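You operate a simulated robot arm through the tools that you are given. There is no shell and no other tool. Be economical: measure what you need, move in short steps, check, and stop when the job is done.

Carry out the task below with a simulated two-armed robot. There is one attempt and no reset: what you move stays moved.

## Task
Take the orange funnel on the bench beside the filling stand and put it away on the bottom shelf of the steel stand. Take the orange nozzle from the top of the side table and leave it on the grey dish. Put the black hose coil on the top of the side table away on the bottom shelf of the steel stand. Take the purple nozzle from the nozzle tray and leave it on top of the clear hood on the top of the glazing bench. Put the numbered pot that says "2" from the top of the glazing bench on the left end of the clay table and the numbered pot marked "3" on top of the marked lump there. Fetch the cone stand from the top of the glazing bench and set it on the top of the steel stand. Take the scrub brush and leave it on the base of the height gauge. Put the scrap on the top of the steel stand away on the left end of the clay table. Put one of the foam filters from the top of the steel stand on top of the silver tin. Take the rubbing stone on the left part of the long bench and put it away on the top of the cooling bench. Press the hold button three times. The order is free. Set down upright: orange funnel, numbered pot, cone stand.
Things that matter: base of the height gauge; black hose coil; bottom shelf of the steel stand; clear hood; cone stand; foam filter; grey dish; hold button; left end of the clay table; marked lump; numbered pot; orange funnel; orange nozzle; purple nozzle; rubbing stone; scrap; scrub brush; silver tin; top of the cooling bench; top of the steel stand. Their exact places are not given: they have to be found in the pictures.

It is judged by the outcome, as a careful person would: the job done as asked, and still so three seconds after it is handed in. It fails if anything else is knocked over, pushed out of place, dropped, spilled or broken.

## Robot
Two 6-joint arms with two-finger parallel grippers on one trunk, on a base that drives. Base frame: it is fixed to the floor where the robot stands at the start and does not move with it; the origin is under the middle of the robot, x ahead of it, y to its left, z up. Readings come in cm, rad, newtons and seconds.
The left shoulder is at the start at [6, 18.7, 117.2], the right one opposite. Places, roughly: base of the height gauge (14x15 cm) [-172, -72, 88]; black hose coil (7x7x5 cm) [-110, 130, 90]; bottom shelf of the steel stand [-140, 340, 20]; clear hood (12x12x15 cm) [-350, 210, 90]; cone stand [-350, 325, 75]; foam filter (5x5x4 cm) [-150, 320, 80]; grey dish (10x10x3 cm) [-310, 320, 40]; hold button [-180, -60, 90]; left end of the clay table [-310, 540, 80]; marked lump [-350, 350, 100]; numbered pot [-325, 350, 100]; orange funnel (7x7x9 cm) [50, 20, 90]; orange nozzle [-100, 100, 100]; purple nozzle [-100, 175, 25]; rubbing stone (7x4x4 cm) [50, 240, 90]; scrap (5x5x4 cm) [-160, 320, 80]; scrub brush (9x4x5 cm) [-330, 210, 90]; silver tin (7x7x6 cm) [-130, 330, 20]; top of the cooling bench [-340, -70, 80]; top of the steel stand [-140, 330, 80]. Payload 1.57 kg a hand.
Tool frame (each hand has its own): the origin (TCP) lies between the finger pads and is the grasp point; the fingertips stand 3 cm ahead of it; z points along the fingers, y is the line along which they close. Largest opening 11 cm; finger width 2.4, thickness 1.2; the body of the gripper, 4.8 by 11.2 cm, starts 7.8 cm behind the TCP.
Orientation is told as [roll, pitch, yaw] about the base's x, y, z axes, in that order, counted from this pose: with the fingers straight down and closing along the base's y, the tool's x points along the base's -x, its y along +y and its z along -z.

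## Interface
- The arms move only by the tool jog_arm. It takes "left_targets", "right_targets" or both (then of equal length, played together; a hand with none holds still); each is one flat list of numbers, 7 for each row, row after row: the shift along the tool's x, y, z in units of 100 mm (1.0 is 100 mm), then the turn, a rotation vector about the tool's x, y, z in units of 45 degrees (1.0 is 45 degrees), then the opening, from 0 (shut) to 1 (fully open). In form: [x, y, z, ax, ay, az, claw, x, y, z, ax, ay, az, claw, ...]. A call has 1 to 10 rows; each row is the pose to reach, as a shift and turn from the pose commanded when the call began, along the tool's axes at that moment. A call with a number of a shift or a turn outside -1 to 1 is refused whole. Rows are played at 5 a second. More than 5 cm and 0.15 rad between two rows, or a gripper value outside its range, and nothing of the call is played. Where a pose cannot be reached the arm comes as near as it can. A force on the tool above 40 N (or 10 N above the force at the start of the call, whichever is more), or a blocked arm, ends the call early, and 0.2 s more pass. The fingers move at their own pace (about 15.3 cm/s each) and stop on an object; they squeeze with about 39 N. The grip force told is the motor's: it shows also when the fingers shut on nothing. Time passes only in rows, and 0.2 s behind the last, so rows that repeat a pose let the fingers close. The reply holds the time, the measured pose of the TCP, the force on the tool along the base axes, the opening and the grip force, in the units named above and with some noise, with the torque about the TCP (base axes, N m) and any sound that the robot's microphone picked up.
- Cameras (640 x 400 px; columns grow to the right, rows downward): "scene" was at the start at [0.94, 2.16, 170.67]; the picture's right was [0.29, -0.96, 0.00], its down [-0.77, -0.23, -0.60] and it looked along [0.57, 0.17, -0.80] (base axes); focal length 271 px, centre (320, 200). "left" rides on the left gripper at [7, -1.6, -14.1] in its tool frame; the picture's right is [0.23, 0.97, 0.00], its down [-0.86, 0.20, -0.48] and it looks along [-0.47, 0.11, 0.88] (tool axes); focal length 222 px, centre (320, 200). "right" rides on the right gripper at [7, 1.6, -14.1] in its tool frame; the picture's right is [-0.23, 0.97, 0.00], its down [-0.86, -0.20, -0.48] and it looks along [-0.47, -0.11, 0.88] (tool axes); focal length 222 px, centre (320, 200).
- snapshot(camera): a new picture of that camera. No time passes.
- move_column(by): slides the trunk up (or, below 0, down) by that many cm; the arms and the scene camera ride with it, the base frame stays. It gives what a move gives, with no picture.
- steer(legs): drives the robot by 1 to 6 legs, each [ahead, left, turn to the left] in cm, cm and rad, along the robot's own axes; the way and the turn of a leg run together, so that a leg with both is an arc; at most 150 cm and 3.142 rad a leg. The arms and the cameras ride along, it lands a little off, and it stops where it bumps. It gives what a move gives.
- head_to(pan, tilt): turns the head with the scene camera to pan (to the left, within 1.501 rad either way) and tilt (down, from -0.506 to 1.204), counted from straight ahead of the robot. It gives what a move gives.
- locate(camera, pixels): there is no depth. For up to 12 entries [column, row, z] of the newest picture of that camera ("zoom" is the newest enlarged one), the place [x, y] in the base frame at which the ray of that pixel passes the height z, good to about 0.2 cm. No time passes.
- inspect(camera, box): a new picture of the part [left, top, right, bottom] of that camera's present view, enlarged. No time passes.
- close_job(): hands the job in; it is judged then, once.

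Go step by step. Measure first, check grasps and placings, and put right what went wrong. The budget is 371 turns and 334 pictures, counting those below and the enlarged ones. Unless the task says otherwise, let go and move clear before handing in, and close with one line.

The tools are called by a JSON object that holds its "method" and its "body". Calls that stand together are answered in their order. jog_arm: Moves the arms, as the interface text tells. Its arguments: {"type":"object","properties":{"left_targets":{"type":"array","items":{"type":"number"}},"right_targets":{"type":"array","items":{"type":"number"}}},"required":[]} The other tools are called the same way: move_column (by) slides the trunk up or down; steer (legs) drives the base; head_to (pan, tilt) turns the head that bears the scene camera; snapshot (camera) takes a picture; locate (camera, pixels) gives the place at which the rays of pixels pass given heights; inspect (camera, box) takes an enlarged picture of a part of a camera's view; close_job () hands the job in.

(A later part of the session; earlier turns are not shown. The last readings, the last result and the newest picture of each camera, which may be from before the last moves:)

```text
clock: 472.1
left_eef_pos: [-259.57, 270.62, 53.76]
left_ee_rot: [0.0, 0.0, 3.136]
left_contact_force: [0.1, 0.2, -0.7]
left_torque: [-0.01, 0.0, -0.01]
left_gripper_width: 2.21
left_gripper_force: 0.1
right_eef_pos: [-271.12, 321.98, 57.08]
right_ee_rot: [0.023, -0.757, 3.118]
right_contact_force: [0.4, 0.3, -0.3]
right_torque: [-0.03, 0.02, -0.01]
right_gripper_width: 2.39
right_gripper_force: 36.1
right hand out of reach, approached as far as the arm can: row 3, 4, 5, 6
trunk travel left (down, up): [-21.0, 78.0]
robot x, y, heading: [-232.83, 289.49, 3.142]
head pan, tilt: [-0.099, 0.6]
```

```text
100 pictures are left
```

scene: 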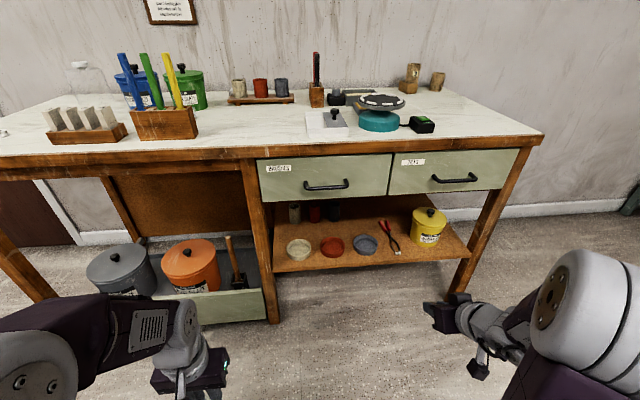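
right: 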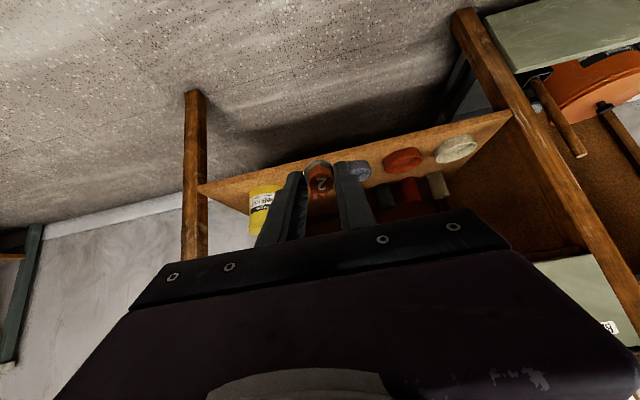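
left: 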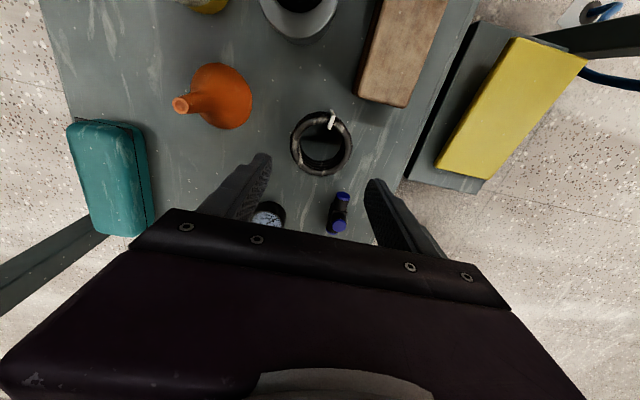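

The pitch works (TCP now (-271, 322, 57)). Lower the trunk 8 cm, then drive ahead so the hand goes under the drawers.

{"method": "move_column", "body": {"by": -8}}

{"method": "steer", "body": {"legs": [[22, 0, 0]]}}

{"method": "snapshot", "body": {"camera": "right"}}

{"method": "snapshot", "body": {"camera": "scene"}}

```text
clock: 473.2
left_eef_pos: [-259.7, 270.62, 45.77]
left_ee_rot: [-0.001, 0.001, 3.137]
left_contact_force: [-0.5, -0.3, -0.1]
left_torque: [0.01, -0.02, -0.02]
left_gripper_width: 2.17
left_gripper_force: 0.1
right_eef_pos: [-271.11, 321.98, 49.05]
right_ee_rot: [0.024, -0.754, 3.118]
right_contact_force: [-0.3, 0.5, -0.7]
right_torque: [0.03, 0.0, 0.01]
right_gripper_width: 2.4
right_gripper_force: 35.6
trunk travel left (down, up): [-13.0, 86.0]
robot x, y, heading: [-232.54, 289.63, 3.136]
head pan, tilt: [-0.099, 0.6]
```

```text
clock: 474.9
left_eef_pos: [-281.3, 270.7, 45.67]
left_ee_rot: [0.0, -0.001, 3.14]
left_contact_force: [0.6, 0.4, -0.1]
left_torque: [-0.02, -0.03, -0.01]
left_gripper_width: 2.24
left_gripper_force: 0.0
right_eef_pos: [-292.79, 322.03, 48.95]
right_ee_rot: [0.022, -0.755, 3.12]
right_contact_force: [-0.7, 0.2, 0.2]
right_torque: [0.0, 0.01, 0.0]
right_gripper_width: 2.4
right_gripper_force: 36.3
trunk travel left (down, up): [-13.0, 86.0]
robot x, y, heading: [-254.46, 289.37, 3.142]
head pan, tilt: [-0.099, 0.6]
```

```text
99 pictures are left
```

right: 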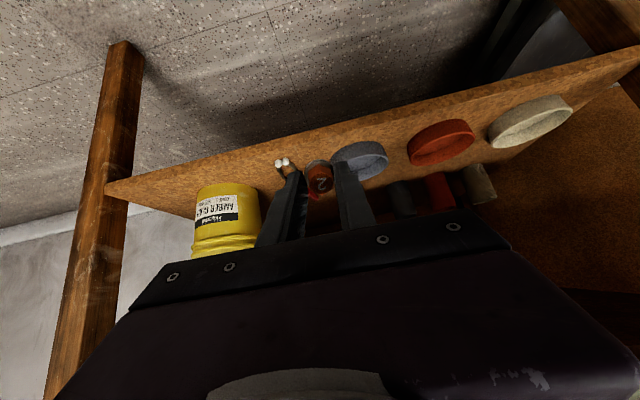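

```text
98 pictures are left
```

scene: 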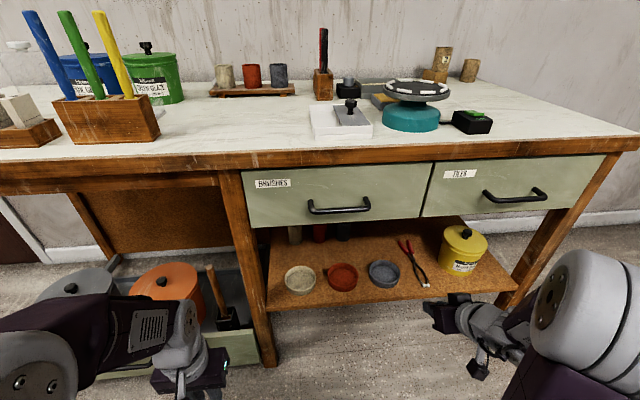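

{"method": "locate", "body": {"camera": "scene", "pixels": [[385, 272, 36], [385, 272, 38], [385, 272, 40], [370, 272, 39], [400, 272, 39], [425, 285, 36]]}}

{"method": "locate", "body": {"camera": "right", "pixels": [[359, 160, 36], [359, 160, 38], [359, 160, 40], [334, 162, 39], [386, 155, 39], [283, 164, 37]]}}

```text
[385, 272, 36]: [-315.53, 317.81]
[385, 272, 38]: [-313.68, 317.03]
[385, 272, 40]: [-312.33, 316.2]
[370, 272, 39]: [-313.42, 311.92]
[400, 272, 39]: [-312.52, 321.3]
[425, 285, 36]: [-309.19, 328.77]
```

```text
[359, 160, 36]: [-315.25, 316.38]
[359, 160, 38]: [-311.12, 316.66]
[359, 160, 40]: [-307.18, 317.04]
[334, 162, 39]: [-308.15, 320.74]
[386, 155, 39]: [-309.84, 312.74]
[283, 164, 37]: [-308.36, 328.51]
```

The two views meet at z≈36.8: dish centre ≈(-314.2, 316.8). Make a small test move forward to see how the hand follows.

{"method": "jog_arm", "body": {"right_targets": [-0.18, 0, 0.17, 0, 0, 0, 0, -0.36, 0, 0.34, 0, 0, 0, 0]}}

```text
clock: 475.5
left_eef_pos: [-281.23, 270.67, 45.8]
left_ee_rot: [0.0, 0.002, 3.139]
left_contact_force: [-0.9, -0.8, 0.6]
left_torque: [0.03, -0.02, 0.02]
left_gripper_width: 2.19
left_gripper_force: 0.0
right_eef_pos: [-297.75, 322.11, 48.94]
right_ee_rot: [0.023, -0.755, 3.117]
right_contact_force: [0.6, 0.6, 0.0]
right_torque: [-0.01, 0.02, 0.0]
right_gripper_width: 2.39
right_gripper_force: 35.6
trunk travel left (down, up): [-13.0, 86.0]
robot x, y, heading: [-254.54, 289.12, 3.14]
head pan, tilt: [-0.099, 0.6]
```

Moves follow well. Shift to y≈316.8 and forward 8 cm.

{"method": "jog_arm", "body": {"right_targets": [0, 0.3, 0, 0, 0, 0, 0, -0.1, 0.52, 0.1, 0, 0, 0, 0, -0.35, 0.52, 0.33, 0, 0, 0, 0, -0.58, 0.52, 0.55, 0, 0, 0, 0]}}

{"method": "snapshot", "body": {"camera": "right"}}

{"method": "inspect", "body": {"camera": "scene", "box": [250, 160, 550, 340]}}

```text
clock: 476.5
left_eef_pos: [-281.3, 270.55, 45.74]
left_ee_rot: [0.001, 0.0, 3.14]
left_contact_force: [0.4, 1.5, 0.0]
left_torque: [-0.02, -0.01, 0.0]
left_gripper_width: 2.2
left_gripper_force: 0.1
right_eef_pos: [-305.73, 317.04, 49.22]
right_ee_rot: [0.023, -0.755, 3.12]
right_contact_force: [0.5, -0.1, -0.8]
right_torque: [0.0, -0.02, -0.02]
right_gripper_width: 2.38
right_gripper_force: 35.9
trunk travel left (down, up): [-13.0, 86.0]
robot x, y, heading: [-254.66, 289.49, 3.139]
head pan, tilt: [-0.099, 0.6]
```

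```text
97 pictures are left
```

right: 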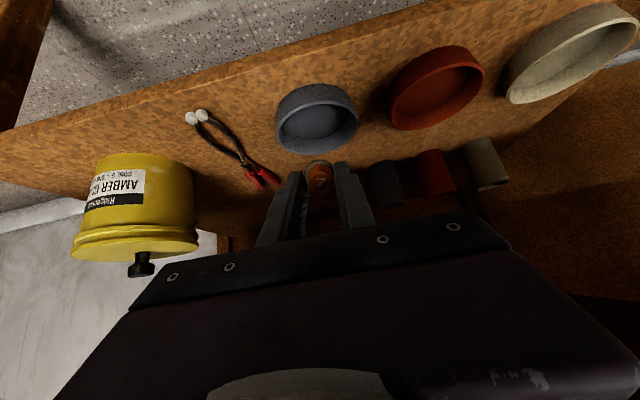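

```text
2.13 times, centred on (400, 250) of scene
```

zoom: 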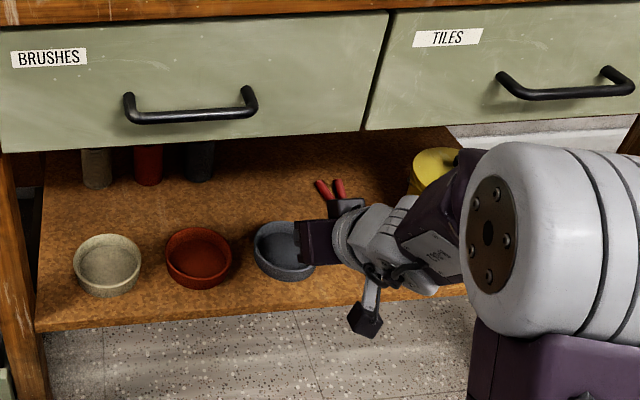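

{"method": "locate", "body": {"camera": "right", "pixels": [[317, 120, 36], [317, 120, 37], [317, 120, 38], [277, 122, 37], [357, 115, 37], [316, 150, 36]]}}

{"method": "inspect", "body": {"camera": "right", "box": [240, 70, 400, 250]}}

```text
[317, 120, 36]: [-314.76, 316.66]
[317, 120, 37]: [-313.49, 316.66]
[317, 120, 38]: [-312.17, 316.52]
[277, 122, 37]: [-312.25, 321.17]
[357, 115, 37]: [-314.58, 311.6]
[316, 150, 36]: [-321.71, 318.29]
```

```text
2.22 times, centred on (320, 160) of right
```

zoom: 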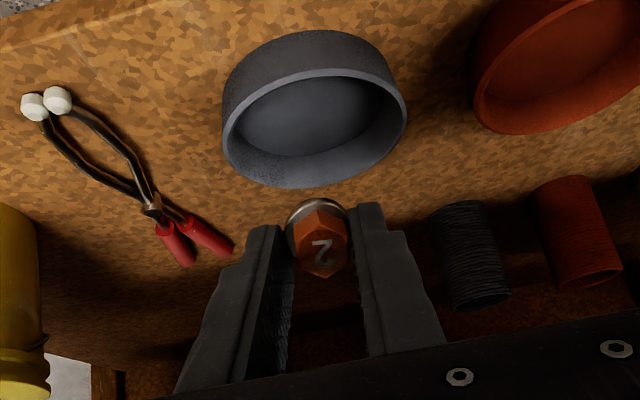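

Move 3.7 cm further in and down so the nozzle end is just inside the dish.

{"method": "jog_arm", "body": {"right_targets": [-0.27, 0, 0.25, 0, 0, 0, 0, -0.02, 0, 0.51, 0, 0, 0, 0, 0.22, 0, 0.77, 0, 0, 0, 0, 0.22, 0, 0.77, 0, 0, 0, 0]}}

{"method": "inspect", "body": {"camera": "right", "box": [240, 70, 400, 250]}}

{"method": "inspect", "body": {"camera": "scene", "box": [320, 220, 460, 320]}}

```text
clock: 477.5
left_eef_pos: [-281.27, 270.6, 45.76]
left_ee_rot: [0.0, 0.0, 3.14]
left_contact_force: [-0.2, 0.4, -0.3]
left_torque: [-0.02, 0.0, -0.02]
left_gripper_width: 2.19
left_gripper_force: 0.1
right_eef_pos: [-309.49, 317.03, 41.89]
right_ee_rot: [0.022, -0.756, 3.119]
right_contact_force: [-0.6, 0.3, 0.1]
right_torque: [0.0, -0.01, 0.0]
right_gripper_width: 2.4
right_gripper_force: 35.8
trunk travel left (down, up): [-13.0, 86.0]
robot x, y, heading: [-254.27, 289.57, 3.138]
head pan, tilt: [-0.099, 0.6]
```

```text
2.22 times, centred on (320, 160) of right
```

zoom: 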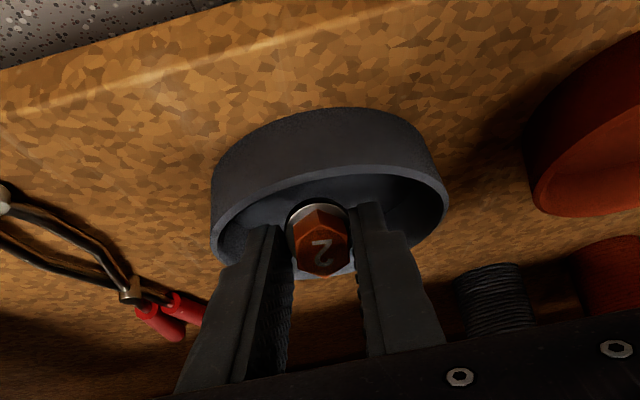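

```text
4.00 times, centred on (390, 270) of scene
```

zoom: 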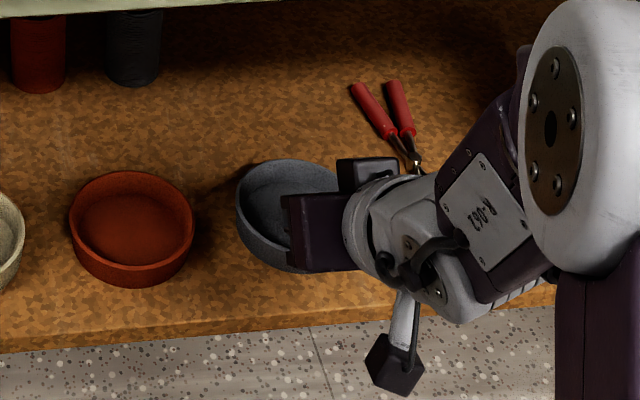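

The nozzle's end projects to the middle of the dish. Lower another 1.3 cm, checking force.

{"method": "jog_arm", "body": {"right_targets": [0.045, 0, 0.05, 0, 0, 0, 0, 0.09, 0, 0.095, 0, 0, 0, 0, 0.09, 0, 0.095, 0, 0, 0, 0]}}

{"method": "inspect", "body": {"camera": "right", "box": [240, 70, 400, 250]}}

```text
clock: 478.3
left_eef_pos: [-281.21, 270.58, 45.87]
left_ee_rot: [-0.001, -0.001, 3.139]
left_contact_force: [0.6, -1.3, 0.3]
left_torque: [0.02, 0.02, -0.01]
left_gripper_width: 2.17
left_gripper_force: 0.0
right_eef_pos: [-309.65, 316.85, 40.98]
right_ee_rot: [0.022, -0.767, 3.12]
right_contact_force: [2.2, 1.3, 23.3]
right_torque: [0.05, 0.79, -0.05]
right_gripper_width: 2.36
right_gripper_force: 35.8
trunk travel left (down, up): [-13.0, 86.0]
robot x, y, heading: [-254.2, 289.26, 3.138]
head pan, tilt: [-0.099, 0.6]
```

```text
2.22 times, centred on (320, 160) of right
```

zoom: 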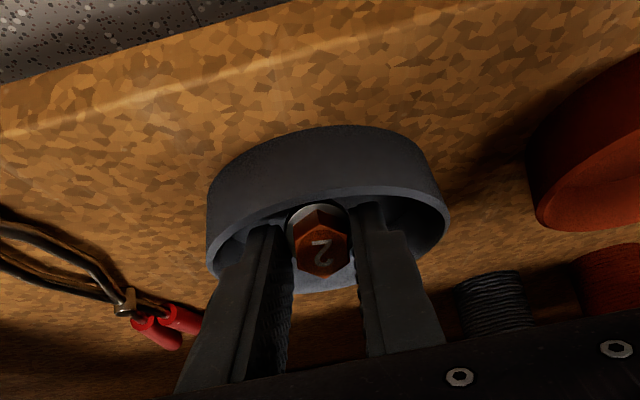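

Contact inside the dish. Ease up, open gently within the dish, and withdraw along the tool axis.

{"method": "jog_arm", "body": {"right_targets": [-0.02, 0, -0.03, 0, 0, 0, 0, -0.02, 0, -0.03, 0, 0, 0, 0.34, -0.02, 0, -0.03, 0, 0, 0, 0.34, -0.02, 0, -0.03, 0, 0, 0, 0.34, -0.05, 0, -0.4, 0, 0, 0, 0.34, -0.1, 0, -0.8, 0, 0, 0, 0.34]}}

{"method": "snapshot", "body": {"camera": "right"}}

{"method": "inspect", "body": {"camera": "scene", "box": [320, 220, 460, 320]}}

```text
clock: 479.7
left_eef_pos: [-281.25, 270.63, 45.79]
left_ee_rot: [0.002, 0.0, 3.14]
left_contact_force: [0.0, 0.6, 0.0]
left_torque: [0.02, 0.0, -0.03]
left_gripper_width: 2.23
left_gripper_force: 0.0
right_eef_pos: [-304.98, 316.69, 47.07]
right_ee_rot: [0.022, -0.755, 3.118]
right_contact_force: [0.2, -0.6, -0.3]
right_torque: [-0.02, -0.03, 0.03]
right_gripper_width: 3.74
right_gripper_force: 0.0
trunk travel left (down, up): [-13.0, 86.0]
robot x, y, heading: [-254.31, 289.35, 3.14]
head pan, tilt: [-0.099, 0.6]
```

```text
91 pictures are left
```

right: 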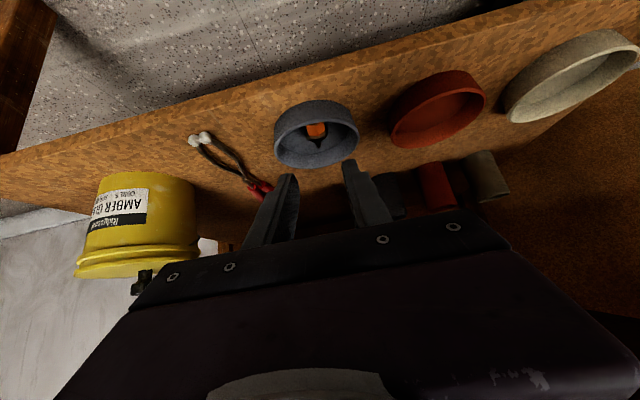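

```text
4.00 times, centred on (390, 270) of scene
```

zoom: 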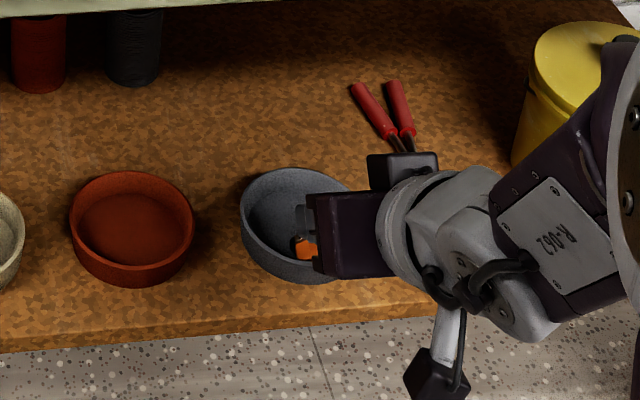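

The orange nozzle lies in the grey dish. Withdraw, straighten the hand, raise the trunk, and go to the aisle for the purple nozzle.

{"method": "steer", "body": {"legs": [[-28, 0, 0]]}}

{"method": "jog_arm", "body": {"right_targets": [0, 0, 0, 0, 0.18, 0, 0.34, 0, 0, 0, 0, 0.36, 0, 0.34, 0, 0, 0, 0, 0.54, 0, 0.34, 0, 0, 0, 0, 0.72, 0, 0.34, 0, 0, 0, 0, 0.9, 0, 0.34, 0, 0, 0, 0, 0.97, 0, 0.34]}}

{"method": "move_column", "body": {"by": 40}}

{"method": "move_column", "body": {"by": 23}}

{"method": "steer", "body": {"legs": [[0, -135, 0], [-150, 0, 0], [-22, 0, 0], [0, 125, 0], [0, 122, 0]]}}

```text
clock: 481.6
left_eef_pos: [-253.11, 270.75, 45.75]
left_ee_rot: [0.0, 0.001, 3.136]
left_contact_force: [-0.4, -0.5, -0.2]
left_torque: [0.01, -0.01, -0.03]
left_gripper_width: 2.2
left_gripper_force: 0.0
right_eef_pos: [-276.79, 316.79, 47.06]
right_ee_rot: [0.021, -0.754, 3.117]
right_contact_force: [-0.8, 0.4, 0.4]
right_torque: [-0.03, 0.0, 0.01]
right_gripper_width: 3.74
right_gripper_force: 0.0
trunk travel left (down, up): [-13.0, 86.0]
robot x, y, heading: [-226.57, 289.38, 3.135]
head pan, tilt: [-0.099, 0.6]
```

```text
clock: 483.1
left_eef_pos: [-253.11, 270.7, 45.79]
left_ee_rot: [0.0, 0.0, 3.136]
left_contact_force: [0.6, 1.1, -0.1]
left_torque: [-0.01, 0.03, 0.02]
left_gripper_width: 2.17
left_gripper_force: 0.1
right_eef_pos: [-276.78, 316.77, 47.0]
right_ee_rot: [0.016, 0.008, 3.131]
right_contact_force: [0.0, 0.4, -0.7]
right_torque: [0.01, 0.0, -0.01]
right_gripper_width: 3.78
right_gripper_force: 0.0
right hand out of reach, approached as far as the arm can: row 2
trunk travel left (down, up): [-13.0, 86.0]
robot x, y, heading: [-226.24, 289.17, 3.136]
head pan, tilt: [-0.099, 0.6]
```

```text
clock: 486.9
left_eef_pos: [-253.14, 270.62, 85.73]
left_ee_rot: [-0.001, -0.001, 3.136]
left_contact_force: [0.4, -0.1, 0.7]
left_torque: [-0.02, 0.05, -0.01]
left_gripper_width: 2.21
left_gripper_force: 0.0
right_eef_pos: [-276.67, 316.78, 87.01]
right_ee_rot: [0.018, 0.006, 3.13]
right_contact_force: [0.2, -0.2, 1.0]
right_torque: [0.0, 0.01, 0.02]
right_gripper_width: 3.74
right_gripper_force: 0.0
trunk travel left (down, up): [-53.0, 46.0]
robot x, y, heading: [-226.02, 289.0, 3.142]
head pan, tilt: [-0.099, 0.6]
```

```text
clock: 489.3
left_eef_pos: [-253.22, 270.61, 108.84]
left_ee_rot: [-0.002, 0.001, 3.136]
left_contact_force: [0.0, -0.7, -0.2]
left_torque: [0.0, -0.01, -0.02]
left_gripper_width: 2.2
left_gripper_force: 0.0
right_eef_pos: [-276.76, 316.76, 110.08]
right_ee_rot: [0.017, 0.007, 3.13]
right_contact_force: [0.2, 0.5, 0.2]
right_torque: [-0.03, -0.01, -0.03]
right_gripper_width: 3.75
right_gripper_force: 0.0
trunk travel left (down, up): [-76.0, 23.0]
robot x, y, heading: [-226.5, 289.31, 3.139]
head pan, tilt: [-0.099, 0.6]
```

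```text
clock: 516.3
left_eef_pos: [-71.41, 155.08, 108.71]
left_ee_rot: [0.0, 0.001, -3.107]
left_contact_force: [-0.6, 0.6, -0.1]
left_torque: [0.0, -0.05, 0.02]
left_gripper_width: 2.21
left_gripper_force: 0.0
right_eef_pos: [-96.8, 200.03, 110.05]
right_ee_rot: [0.018, 0.007, -3.112]
right_contact_force: [-0.5, -0.1, -0.7]
right_torque: [0.02, -0.05, -0.03]
right_gripper_width: 3.76
right_gripper_force: 0.0
trunk travel left (down, up): [-76.0, 23.0]
robot x, y, heading: [-45.24, 174.75, -3.107]
head pan, tilt: [-0.099, 0.6]
```

At the aisle. Pull the right hand in, slide 18 cm left, lower the trunk and look at the lower shelf.

{"method": "jog_arm", "body": {"right_targets": [0.4, 0, 0, 0, 0, 0, 0.34, 0.8, 0, 0, 0, 0, 0, 0.34, 1, 0, 0, 0, 0, 0, 0.34]}}

{"method": "jog_arm", "body": {"right_targets": [0.4, 0, 0, 0, 0, 0, 0.34, 0.8, 0, 0, 0, 0, 0, 0.34, 1, 0, 0, 0, 0, 0, 0.34]}}

{"method": "steer", "body": {"legs": [[0, 20, -0.034]]}}

{"method": "move_column", "body": {"by": -40}}

{"method": "move_column", "body": {"by": -33}}

{"method": "head_to", "body": {"pan": -0.2, "tilt": 0.75}}

{"method": "snapshot", "body": {"camera": "scene"}}

```text
clock: 517.1
left_eef_pos: [-71.43, 155.05, 108.67]
left_ee_rot: [-0.001, -0.001, -3.107]
left_contact_force: [-0.4, 0.9, -0.7]
left_torque: [0.02, -0.03, 0.01]
left_gripper_width: 2.19
left_gripper_force: 0.0
right_eef_pos: [-86.79, 200.45, 110.16]
right_ee_rot: [0.017, 0.006, -3.111]
right_contact_force: [0.3, 0.3, 1.0]
right_torque: [0.02, -0.02, 0.0]
right_gripper_width: 3.73
right_gripper_force: 0.0
trunk travel left (down, up): [-76.0, 23.0]
robot x, y, heading: [-45.4, 174.75, -3.103]
head pan, tilt: [-0.099, 0.6]
```

```text
clock: 517.9
left_eef_pos: [-71.43, 155.08, 108.75]
left_ee_rot: [0.0, -0.001, -3.106]
left_contact_force: [-0.1, -0.6, -0.9]
left_torque: [0.02, 0.0, 0.01]
left_gripper_width: 2.18
left_gripper_force: 0.0
right_eef_pos: [-76.69, 200.23, 110.08]
right_ee_rot: [0.017, 0.005, -3.113]
right_contact_force: [0.1, -0.5, -0.9]
right_torque: [0.0, -0.01, -0.01]
right_gripper_width: 3.76
right_gripper_force: 0.0
trunk travel left (down, up): [-76.0, 23.0]
robot x, y, heading: [-45.17, 174.88, -3.105]
head pan, tilt: [-0.099, 0.6]
```

```text
clock: 519.5
left_eef_pos: [-71.56, 135.91, 108.77]
left_ee_rot: [0.002, 0.0, -3.135]
left_contact_force: [0.9, -0.1, 0.9]
left_torque: [-0.02, 0.04, -0.02]
left_gripper_width: 2.18
left_gripper_force: 0.0
right_eef_pos: [-75.61, 181.4, 110.02]
right_ee_rot: [0.018, 0.007, 3.142]
right_contact_force: [0.5, 0.5, 0.1]
right_torque: [0.03, 0.0, 0.0]
right_gripper_width: 3.75
right_gripper_force: 0.1
trunk travel left (down, up): [-76.0, 23.0]
robot x, y, heading: [-45.0, 154.95, -3.131]
head pan, tilt: [-0.099, 0.6]
```

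```text
clock: 523.3
left_eef_pos: [-71.37, 135.72, 68.76]
left_ee_rot: [0.001, -0.002, -3.136]
left_contact_force: [0.0, 0.2, -0.4]
left_torque: [0.0, -0.01, -0.04]
left_gripper_width: 2.2
left_gripper_force: 0.0
right_eef_pos: [-75.44, 181.17, 70.13]
right_ee_rot: [0.019, 0.007, 3.142]
right_contact_force: [-0.3, 0.4, 0.0]
right_torque: [-0.01, 0.02, 0.0]
right_gripper_width: 3.73
right_gripper_force: 0.0
trunk travel left (down, up): [-36.0, 63.0]
robot x, y, heading: [-44.88, 155.07, -3.136]
head pan, tilt: [-0.099, 0.6]
```

```text
clock: 526.6
left_eef_pos: [-71.54, 135.82, 35.87]
left_ee_rot: [-0.001, 0.001, -3.136]
left_contact_force: [0.1, 0.2, 0.3]
left_torque: [-0.01, 0.02, -0.03]
left_gripper_width: 2.21
left_gripper_force: 0.1
right_eef_pos: [-75.68, 181.03, 37.14]
right_ee_rot: [0.019, 0.006, 3.142]
right_contact_force: [0.0, 0.1, 0.1]
right_torque: [-0.02, -0.01, -0.04]
right_gripper_width: 3.75
right_gripper_force: 0.0
trunk travel left (down, up): [-3.0, 96.0]
robot x, y, heading: [-45.07, 154.63, -3.137]
head pan, tilt: [-0.099, 0.6]
```

```text
clock: 527.3
left_eef_pos: [-71.51, 135.63, 35.76]
left_ee_rot: [0.0, 0.001, -3.136]
left_contact_force: [0.5, -0.1, 0.1]
left_torque: [0.01, -0.01, -0.01]
left_gripper_width: 2.21
left_gripper_force: 0.1
right_eef_pos: [-75.6, 181.18, 37.19]
right_ee_rot: [0.018, 0.006, 3.143]
right_contact_force: [-0.3, 0.4, -0.5]
right_torque: [0.0, -0.01, 0.0]
right_gripper_width: 3.75
right_gripper_force: 0.0
trunk travel left (down, up): [-3.0, 96.0]
robot x, y, heading: [-44.76, 154.87, -3.143]
head pan, tilt: [-0.201, 0.75]
```

```text
89 pictures are left
```

scene: 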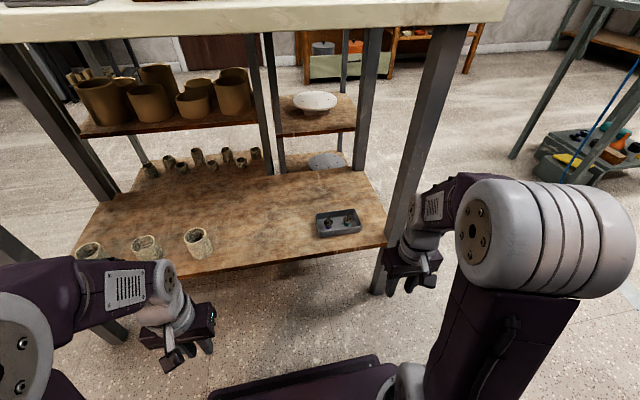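

{"method": "inspect", "body": {"camera": "scene", "box": [290, 190, 390, 260]}}

{"method": "locate", "body": {"camera": "zoom", "pixels": [[215, 180, 22], [215, 180, 20], [215, 180, 18], [358, 165, 20], [170, 260, 18], [395, 370, 17], [260, 180, 20]]}}

{"method": "snapshot", "body": {"camera": "right"}}

```text
5.71 times, centred on (340, 225) of scene
```

zoom: 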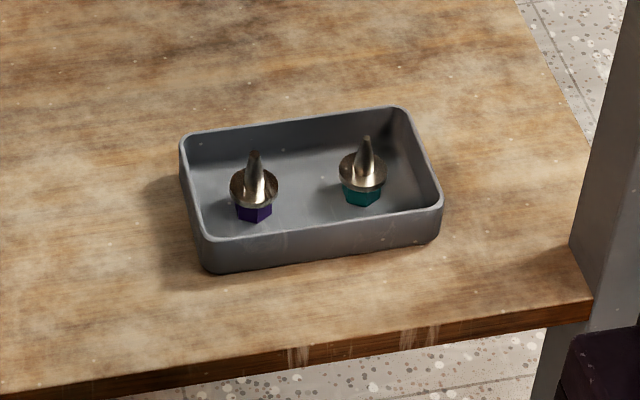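

```text
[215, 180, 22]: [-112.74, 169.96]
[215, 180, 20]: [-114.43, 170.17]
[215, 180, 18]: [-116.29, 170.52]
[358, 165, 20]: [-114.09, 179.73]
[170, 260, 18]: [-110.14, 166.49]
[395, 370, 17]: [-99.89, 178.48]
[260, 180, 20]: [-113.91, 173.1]
```

```text
87 pictures are left
```

right: 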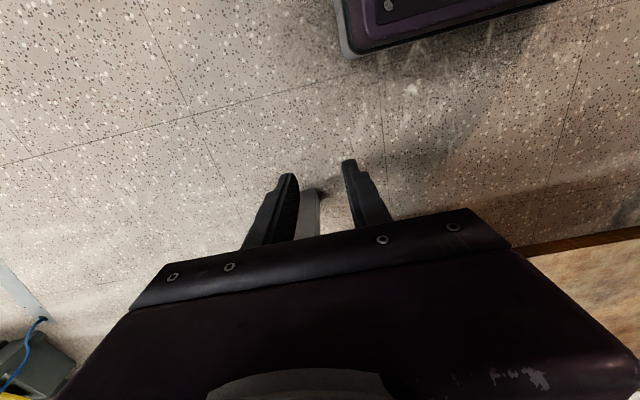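

Move the right hand in over the shelf (z 37) to see the tray from above.

{"method": "jog_arm", "body": {"right_targets": [-0.1, 0.4, 0, 0, 0, 0, 0.34, -0.4, 0.7, 0, 0, 0, 0, 0.34, -0.8, 0.8, 0, 0, 0, 0, 0.34, -1, 0.8, 0, 0, 0, 0, 0.34]}}

{"method": "jog_arm", "body": {"right_targets": [-0.4, 0, 0, 0, 0, 0, 0.34, -0.8, 0, 0, 0, 0, 0, 0.34, -1, 0, 0, 0, 0, 0, 0.34]}}

{"method": "snapshot", "body": {"camera": "right"}}

{"method": "snapshot", "body": {"camera": "scene"}}

```text
clock: 528.3
left_eef_pos: [-71.48, 135.8, 35.84]
left_ee_rot: [-0.001, 0.0, -3.137]
left_contact_force: [-0.9, -0.4, 0.1]
left_torque: [0.02, 0.02, 0.01]
left_gripper_width: 2.21
left_gripper_force: 0.0
right_eef_pos: [-85.66, 173.02, 37.01]
right_ee_rot: [0.018, 0.008, 3.142]
right_contact_force: [-0.1, 0.5, -0.1]
right_torque: [0.02, 0.0, 0.0]
right_gripper_width: 3.73
right_gripper_force: 0.0
trunk travel left (down, up): [-3.0, 96.0]
robot x, y, heading: [-44.92, 154.81, -3.135]
head pan, tilt: [-0.201, 0.75]
```

```text
clock: 529.1
left_eef_pos: [-71.52, 135.76, 35.74]
left_ee_rot: [0.001, 0.002, -3.135]
left_contact_force: [-0.7, 0.5, 0.3]
left_torque: [0.0, -0.03, -0.02]
left_gripper_width: 2.21
left_gripper_force: 0.1
right_eef_pos: [-95.45, 173.09, 37.35]
right_ee_rot: [0.018, 0.007, 3.14]
right_contact_force: [-0.2, 0.5, 0.2]
right_torque: [0.0, 0.0, -0.02]
right_gripper_width: 3.75
right_gripper_force: 0.0
trunk travel left (down, up): [-3.0, 96.0]
robot x, y, heading: [-45.19, 154.75, -3.133]
head pan, tilt: [-0.201, 0.75]
```

```text
86 pictures are left
```

right: 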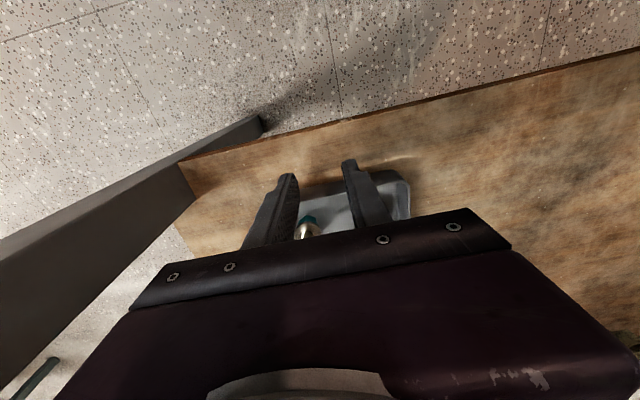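

```text
85 pictures are left
```

scene: 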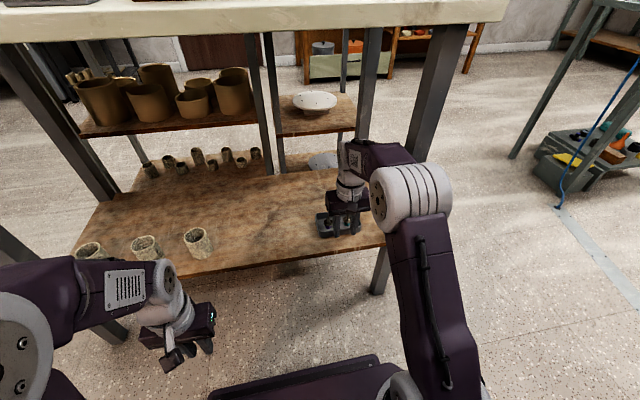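

{"method": "locate", "body": {"camera": "right", "pixels": [[310, 218, 24], [310, 218, 26], [310, 218, 28], [405, 178, 22], [405, 178, 24], [262, 128, 22], [262, 128, 25]]}}

{"method": "jog_arm", "body": {"right_targets": [-0.3, 0.3, 0, 0, 0, 0, 0.34, -0.6, 0.55, 0, 0, 0, 0, 0.34]}}

{"method": "snapshot", "body": {"camera": "right"}}

```text
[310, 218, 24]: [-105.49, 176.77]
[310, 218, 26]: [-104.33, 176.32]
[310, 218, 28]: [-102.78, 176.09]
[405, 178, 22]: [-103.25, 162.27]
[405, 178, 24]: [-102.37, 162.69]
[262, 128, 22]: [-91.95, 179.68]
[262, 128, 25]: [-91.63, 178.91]
```

```text
clock: 529.7
left_eef_pos: [-71.55, 135.69, 35.71]
left_ee_rot: [0.001, 0.0, -3.136]
left_contact_force: [-0.6, 0.4, -0.2]
left_torque: [0.02, 0.0, -0.02]
left_gripper_width: 2.2
left_gripper_force: 0.0
right_eef_pos: [-101.58, 167.66, 37.43]
right_ee_rot: [0.017, 0.006, 3.14]
right_contact_force: [0.6, 0.3, 0.4]
right_torque: [-0.02, -0.01, 0.0]
right_gripper_width: 3.73
right_gripper_force: 0.1
trunk travel left (down, up): [-3.0, 96.0]
robot x, y, heading: [-44.96, 154.67, -3.135]
head pan, tilt: [-0.201, 0.75]
```

```text
84 pictures are left
```

right: 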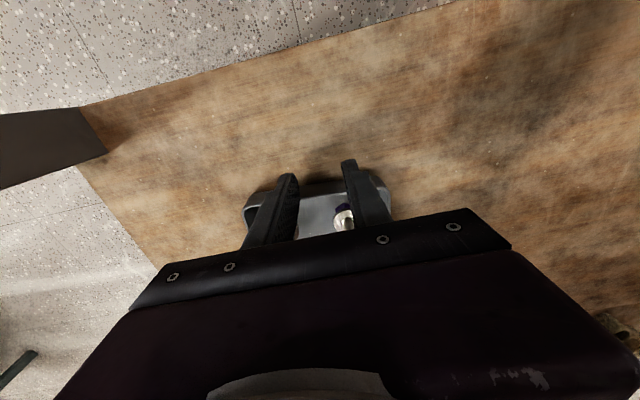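

{"method": "locate", "body": {"camera": "right", "pixels": [[344, 214, 22], [344, 214, 24], [344, 214, 26], [344, 214, 28]]}}

{"method": "inspect", "body": {"camera": "scene", "box": [290, 190, 390, 260]}}

{"method": "locate", "body": {"camera": "zoom", "pixels": [[254, 190, 22], [254, 190, 24], [254, 190, 26], [254, 190, 28], [215, 265, 20], [215, 265, 22]]}}

```text
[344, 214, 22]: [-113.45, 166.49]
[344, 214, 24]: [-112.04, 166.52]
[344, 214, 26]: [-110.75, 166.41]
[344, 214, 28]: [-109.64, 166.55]
```

```text
5.71 times, centred on (340, 225) of scene
```

zoom: 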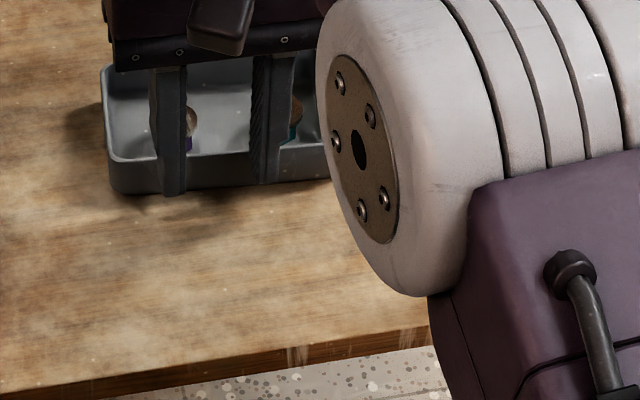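

```text
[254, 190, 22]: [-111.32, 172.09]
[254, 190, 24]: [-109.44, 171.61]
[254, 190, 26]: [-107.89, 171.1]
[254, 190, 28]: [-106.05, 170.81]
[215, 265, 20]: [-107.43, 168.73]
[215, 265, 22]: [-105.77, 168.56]
```

Careful: the tray has shifted in the picture, so my fingers must have pushed it; the shelf is higher than I assumed. Stop and measure the real heights.

{"method": "locate", "body": {"camera": "zoom", "pixels": [[175, 196, 34.4], [268, 182, 34.4], [190, 145, 30], [110, 190, 24], [110, 190, 28], [110, 190, 32], [430, 340, 25], [430, 340, 30]]}}

{"method": "inspect", "body": {"camera": "right", "box": [220, 140, 420, 260]}}

```text
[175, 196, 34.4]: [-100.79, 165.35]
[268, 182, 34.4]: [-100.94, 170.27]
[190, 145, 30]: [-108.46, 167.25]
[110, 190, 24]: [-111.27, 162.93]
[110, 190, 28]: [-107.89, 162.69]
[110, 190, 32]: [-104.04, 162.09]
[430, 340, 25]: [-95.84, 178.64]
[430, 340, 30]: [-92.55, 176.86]
```

```text
3.20 times, centred on (320, 200) of right
```

zoom: 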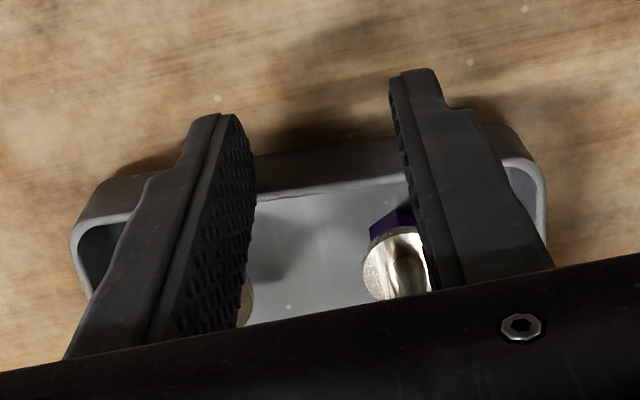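

The shelf is really at z≈32 with the tray wall up to ≈36; I nudged the tray about 4–5 cm. Raise the hand; I'll take the nozzle, then put the tray back where it stood (front-left bottom corner was ≈(-97.5,168)).

{"method": "jog_arm", "body": {"right_targets": [0.1, 0, -0.2, 0, 0, 0, 0.34, 0.1, 0, -0.6, 0, 0, 0, 0.34]}}

{"method": "snapshot", "body": {"camera": "right"}}

{"method": "inspect", "body": {"camera": "scene", "box": [280, 180, 380, 250]}}

```text
clock: 530.3
left_eef_pos: [-71.42, 135.78, 35.71]
left_ee_rot: [-0.001, -0.001, -3.137]
left_contact_force: [0.0, -0.3, 0.0]
left_torque: [-0.01, 0.02, 0.0]
left_gripper_width: 2.22
left_gripper_force: 0.1
right_eef_pos: [-100.52, 167.82, 42.99]
right_ee_rot: [0.018, 0.006, 3.141]
right_contact_force: [0.7, 0.6, 0.6]
right_torque: [0.02, -0.01, 0.03]
right_gripper_width: 3.73
right_gripper_force: 0.0
trunk travel left (down, up): [-3.0, 96.0]
robot x, y, heading: [-44.55, 154.68, -3.127]
head pan, tilt: [-0.201, 0.75]
```

```text
81 pictures are left
```

right: 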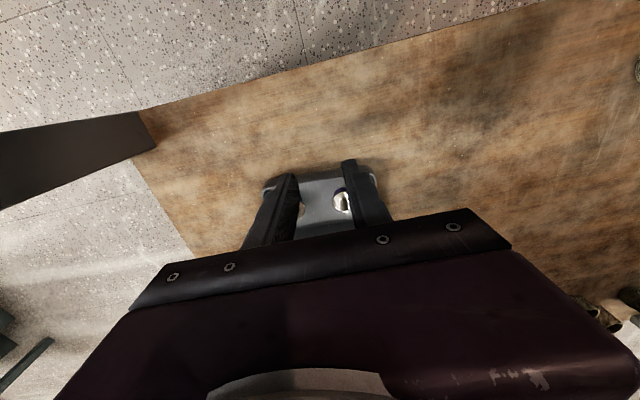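

```text
5.71 times, centred on (330, 215) of scene
```

zoom: 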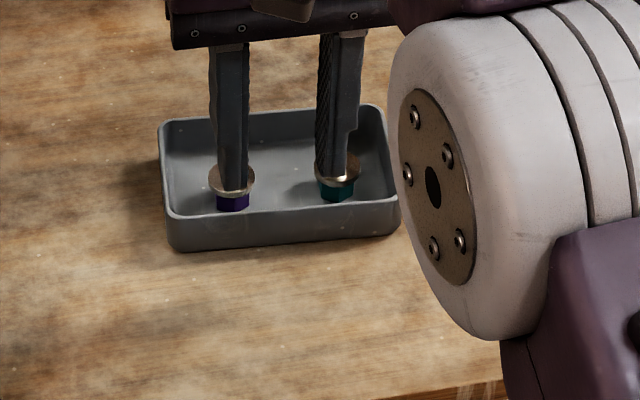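

{"method": "locate", "body": {"camera": "scene", "pixels": [[327.6, 237.6, 32], [366.7, 232, 32], [360, 208.5, 36], [322, 214, 36], [311.2, 223.8, 32], [350, 220.8, 32], [345.5, 198.5, 36], [308.5, 201.5, 36], [320.5, 212, 34.5], [339, 210.5, 34.5], [334.5, 223.2, 34.5], [353.5, 220, 34.5]]}}

{"method": "locate", "body": {"camera": "right", "pixels": [[343, 203, 34.5], [343, 203, 35.5], [300, 210, 34.5], [265, 185, 36], [378, 177, 36]]}}

```text
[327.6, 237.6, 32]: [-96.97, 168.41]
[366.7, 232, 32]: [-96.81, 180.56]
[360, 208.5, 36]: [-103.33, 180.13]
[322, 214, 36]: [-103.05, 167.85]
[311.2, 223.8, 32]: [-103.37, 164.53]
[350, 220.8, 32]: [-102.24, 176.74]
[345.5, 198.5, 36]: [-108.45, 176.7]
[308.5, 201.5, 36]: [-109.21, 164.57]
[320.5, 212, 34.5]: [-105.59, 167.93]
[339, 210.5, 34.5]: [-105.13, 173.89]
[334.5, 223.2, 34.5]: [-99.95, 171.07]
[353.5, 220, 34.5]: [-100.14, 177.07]
```

```text
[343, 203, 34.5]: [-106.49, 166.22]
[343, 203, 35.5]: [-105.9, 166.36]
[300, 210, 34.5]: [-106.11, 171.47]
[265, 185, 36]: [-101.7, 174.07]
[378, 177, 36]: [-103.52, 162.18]
```

{"method": "locate", "body": {"camera": "zoom", "pixels": [[232, 183, 34.5], [233, 190, 40], [338, 172, 34.5], [178, 250, 32], [400, 233, 32], [385, 108, 36], [163, 122, 36]]}}

```text
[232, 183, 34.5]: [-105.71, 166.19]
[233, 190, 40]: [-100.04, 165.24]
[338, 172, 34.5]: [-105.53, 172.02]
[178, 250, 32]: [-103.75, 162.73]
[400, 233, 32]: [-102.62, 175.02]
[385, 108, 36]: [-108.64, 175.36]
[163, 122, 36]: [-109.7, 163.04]
```

Purple nozzle at (-105.9,166.3), teal at (-105.7,171.8). Align above purple with a narrow opening, then check before descending.

{"method": "jog_arm", "body": {"right_targets": [-0.3, 0.08, 0, 0, 0, 0, 0.31, -0.54, 0.13, 0, 0, 0, 0, 0.31, -0.54, 0.13, 0, 0, 0, 0, 0.31]}}

{"method": "inspect", "body": {"camera": "right", "box": [240, 120, 400, 260]}}

{"method": "inspect", "body": {"camera": "scene", "box": [280, 180, 380, 250]}}

```text
clock: 531.1
left_eef_pos: [-71.56, 135.78, 35.69]
left_ee_rot: [-0.001, 0.0, -3.135]
left_contact_force: [-0.4, 0.8, -0.5]
left_torque: [-0.02, -0.01, -0.02]
left_gripper_width: 2.21
left_gripper_force: 0.0
right_eef_pos: [-101.98, 166.86, 42.46]
right_ee_rot: [0.017, 0.007, 3.141]
right_contact_force: [0.3, -0.2, 0.1]
right_torque: [0.03, 0.01, 0.02]
right_gripper_width: 3.41
right_gripper_force: 0.1
right hand out of reach, approached as far as the arm can: row 1, 2, 3
trunk travel left (down, up): [-3.0, 96.0]
robot x, y, heading: [-44.79, 154.87, -3.133]
head pan, tilt: [-0.201, 0.75]
```

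```text
2.86 times, centred on (320, 190) of right
```

zoom: 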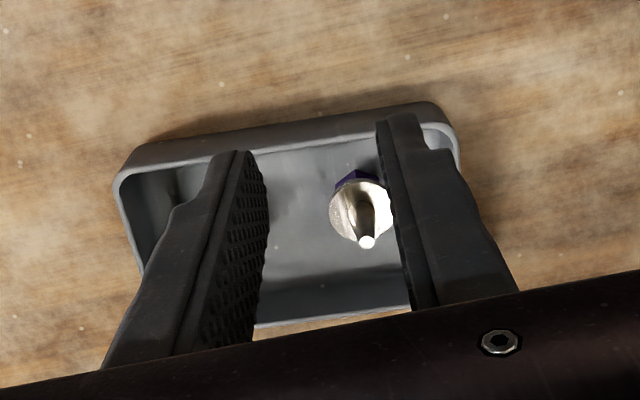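

```text
5.71 times, centred on (330, 215) of scene
```

zoom: 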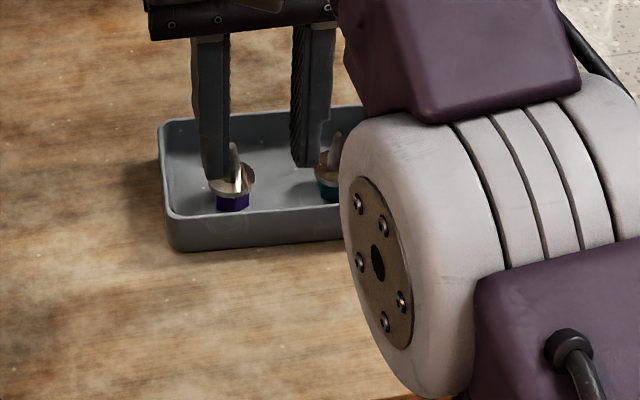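

The arm is at its reach limit; raise the hand and bring the base 14 cm closer, then re-align.

{"method": "jog_arm", "body": {"right_targets": [0.2, 0, -0.3, 0, 0, 0, 0.31, 0.5, 0, -0.6, 0, 0, 0, 0.31, 0.9, 0, -0.6, 0, 0, 0, 0.31]}}

{"method": "steer", "body": {"legs": [[14, 0, 0]]}}

{"method": "inspect", "body": {"camera": "right", "box": [200, 100, 440, 260]}}

```text
clock: 531.9
left_eef_pos: [-71.54, 135.81, 35.77]
left_ee_rot: [0.0, 0.002, -3.138]
left_contact_force: [0.0, -0.1, 1.2]
left_torque: [0.0, -0.01, -0.03]
left_gripper_width: 2.18
left_gripper_force: 0.1
right_eef_pos: [-93.09, 167.32, 48.7]
right_ee_rot: [0.018, 0.006, 3.141]
right_contact_force: [-0.3, -1.2, -0.4]
right_torque: [-0.01, -0.06, 0.0]
right_gripper_width: 3.42
right_gripper_force: 0.0
trunk travel left (down, up): [-3.0, 96.0]
robot x, y, heading: [-44.86, 154.7, -3.135]
head pan, tilt: [-0.201, 0.75]
```

```text
clock: 533.2
left_eef_pos: [-85.33, 135.76, 35.88]
left_ee_rot: [0.0, 0.001, -3.138]
left_contact_force: [0.3, -1.1, 0.1]
left_torque: [0.0, 0.01, 0.0]
left_gripper_width: 2.19
left_gripper_force: 0.1
right_eef_pos: [-106.64, 167.39, 48.5]
right_ee_rot: [0.016, 0.007, 3.14]
right_contact_force: [0.1, -0.7, 0.2]
right_torque: [0.02, 0.01, 0.0]
right_gripper_width: 3.41
right_gripper_force: 0.1
trunk travel left (down, up): [-3.0, 96.0]
robot x, y, heading: [-58.59, 154.88, -3.136]
head pan, tilt: [-0.201, 0.75]
```

```text
2.50 times, centred on (320, 180) of right
```

zoom: 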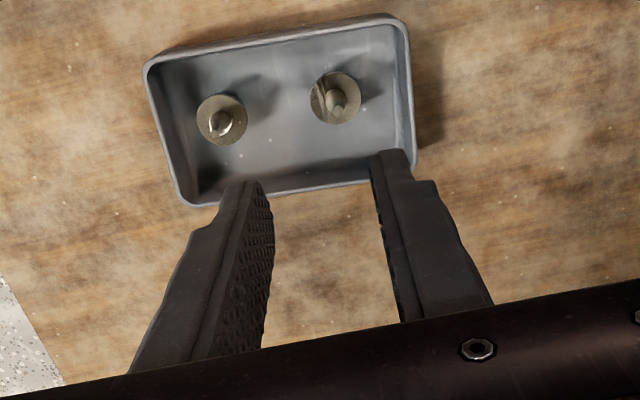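

Clear view of the tray: purple is the right-hand one at zoom (335,97). Locate nozzles and tray corners.

{"method": "locate", "body": {"camera": "zoom", "pixels": [[335, 97, 35], [335, 97, 34], [222, 119, 35], [345, 100, 38], [148, 66, 36], [400, 18, 36], [415, 165, 36], [183, 203, 36]]}}

```text
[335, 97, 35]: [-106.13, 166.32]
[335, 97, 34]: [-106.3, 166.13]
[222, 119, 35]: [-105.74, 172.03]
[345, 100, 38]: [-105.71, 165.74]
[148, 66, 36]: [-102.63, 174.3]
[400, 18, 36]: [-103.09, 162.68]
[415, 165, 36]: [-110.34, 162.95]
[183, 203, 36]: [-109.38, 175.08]
```

Purple at (-106.2,166.3). Align and descend to just above, verify, then go in.

{"method": "jog_arm", "body": {"right_targets": [0.03, 0.09, 0.2, 0, 0, 0, 0.31, 0.04, 0.09, 0.6, 0, 0, 0, 0.31, 0.04, 0.09, 0.75, 0, 0, 0, 0.31]}}

{"method": "inspect", "body": {"camera": "right", "box": [240, 120, 400, 260]}}

```text
clock: 534.0
left_eef_pos: [-85.39, 135.7, 35.78]
left_ee_rot: [0.0, -0.001, -3.139]
left_contact_force: [-0.3, 0.2, 0.1]
left_torque: [-0.03, 0.01, -0.01]
left_gripper_width: 2.2
left_gripper_force: 0.0
right_eef_pos: [-106.14, 166.06, 41.02]
right_ee_rot: [0.018, 0.005, 3.138]
right_contact_force: [-0.3, 0.6, -0.7]
right_torque: [0.0, 0.0, -0.01]
right_gripper_width: 3.38
right_gripper_force: 0.0
trunk travel left (down, up): [-3.0, 96.0]
robot x, y, heading: [-58.62, 154.31, -3.141]
head pan, tilt: [-0.201, 0.75]
```

```text
2.86 times, centred on (320, 190) of right
```

zoom: 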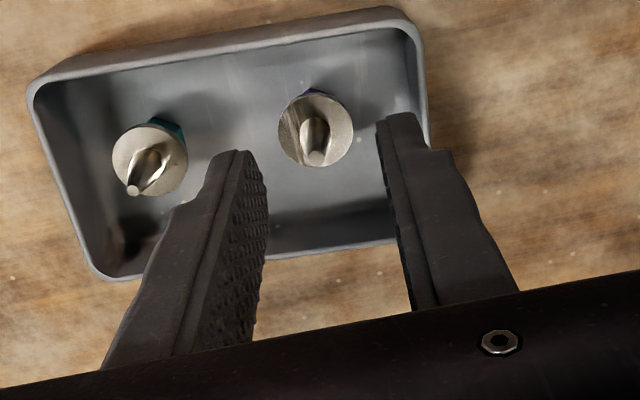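

The flange is only about 2.2 cm wide, so narrow the opening to 3.0 cm, shift 0.25 cm, and go down to TCP z≈36.

{"method": "jog_arm", "body": {"right_targets": [0, -0.025, 0, 0, 0, 0, 0.27, 0, -0.025, 0.2, 0, 0, 0, 0.27, 0, -0.025, 0.4, 0, 0, 0, 0.27, 0, -0.025, 0.48, 0, 0, 0, 0.27]}}

{"method": "inspect", "body": {"camera": "right", "box": [240, 120, 400, 260]}}

```text
clock: 535.0
left_eef_pos: [-85.27, 135.78, 35.9]
left_ee_rot: [-0.001, 0.0, -3.139]
left_contact_force: [0.0, -0.4, 0.3]
left_torque: [0.01, -0.02, -0.02]
left_gripper_width: 2.2
left_gripper_force: 0.1
right_eef_pos: [-106.26, 166.47, 36.24]
right_ee_rot: [0.015, 0.007, 3.141]
right_contact_force: [1.1, 1.1, -0.3]
right_torque: [0.02, -0.04, -0.03]
right_gripper_width: 2.96
right_gripper_force: 0.1
trunk travel left (down, up): [-3.0, 96.0]
robot x, y, heading: [-58.67, 154.75, -3.138]
head pan, tilt: [-0.201, 0.75]
```

```text
2.86 times, centred on (320, 190) of right
```

zoom: 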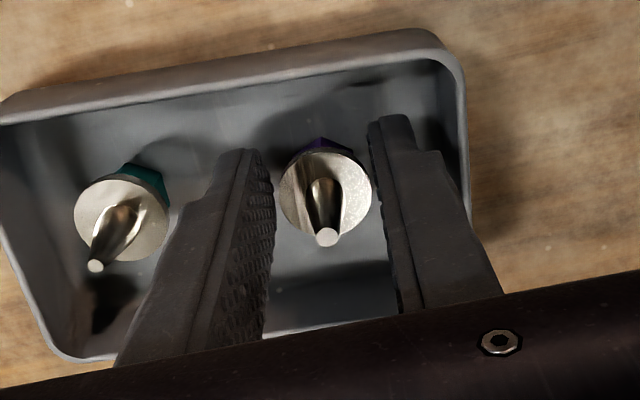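

Nozzle between the pads. Close, then lift slowly.

{"method": "jog_arm", "body": {"right_targets": [0, 0, 0.02, 0, 0, 0, 0.27, 0, 0, 0.02, 0, 0, 0, 0, 0, 0, 0.02, 0, 0, 0, 0, 0, 0, 0.02, 0, 0, 0, 0]}}

{"method": "jog_arm", "body": {"right_targets": [0, 0, -0.1, 0, 0, 0, 0, 0, 0, -0.4, 0, 0, 0, 0, 0, 0, -0.8, 0, 0, 0, 0]}}

{"method": "inspect", "body": {"camera": "right", "box": [220, 100, 420, 260]}}

```text
clock: 536.0
left_eef_pos: [-85.35, 135.75, 35.7]
left_ee_rot: [0.001, 0.0, -3.138]
left_contact_force: [-1.5, 1.4, -0.2]
left_torque: [0.02, 0.04, 0.02]
left_gripper_width: 2.2
left_gripper_force: 0.0
right_eef_pos: [-106.22, 166.46, 35.99]
right_ee_rot: [0.017, 0.007, 3.141]
right_contact_force: [-1.0, 0.6, -0.6]
right_torque: [0.0, -0.02, 0.01]
right_gripper_width: 2.39
right_gripper_force: 35.9
trunk travel left (down, up): [-3.0, 96.0]
robot x, y, heading: [-58.56, 154.24, -3.143]
head pan, tilt: [-0.201, 0.75]
```

```text
clock: 536.8
left_eef_pos: [-85.4, 135.75, 35.81]
left_ee_rot: [-0.002, 0.001, -3.138]
left_contact_force: [0.4, 0.8, 0.1]
left_torque: [0.02, -0.01, 0.01]
left_gripper_width: 2.2
left_gripper_force: 0.2
right_eef_pos: [-106.46, 166.56, 43.76]
right_ee_rot: [0.017, 0.006, 3.138]
right_contact_force: [0.0, -0.9, -0.2]
right_torque: [-0.01, 0.02, -0.03]
right_gripper_width: 2.38
right_gripper_force: 36.2
trunk travel left (down, up): [-3.0, 96.0]
robot x, y, heading: [-58.6, 154.62, -3.14]
head pan, tilt: [-0.201, 0.75]
```

```text
2.50 times, centred on (320, 180) of right
```

zoom: 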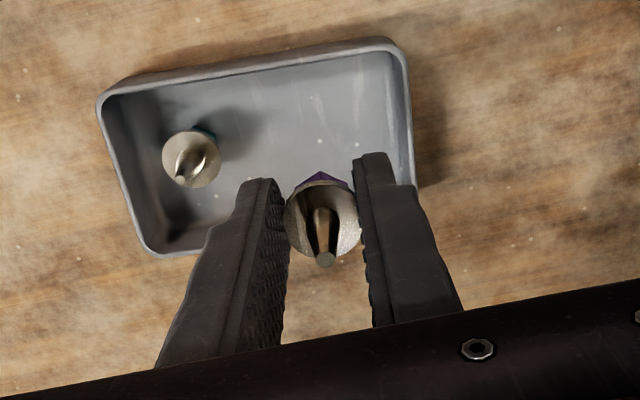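

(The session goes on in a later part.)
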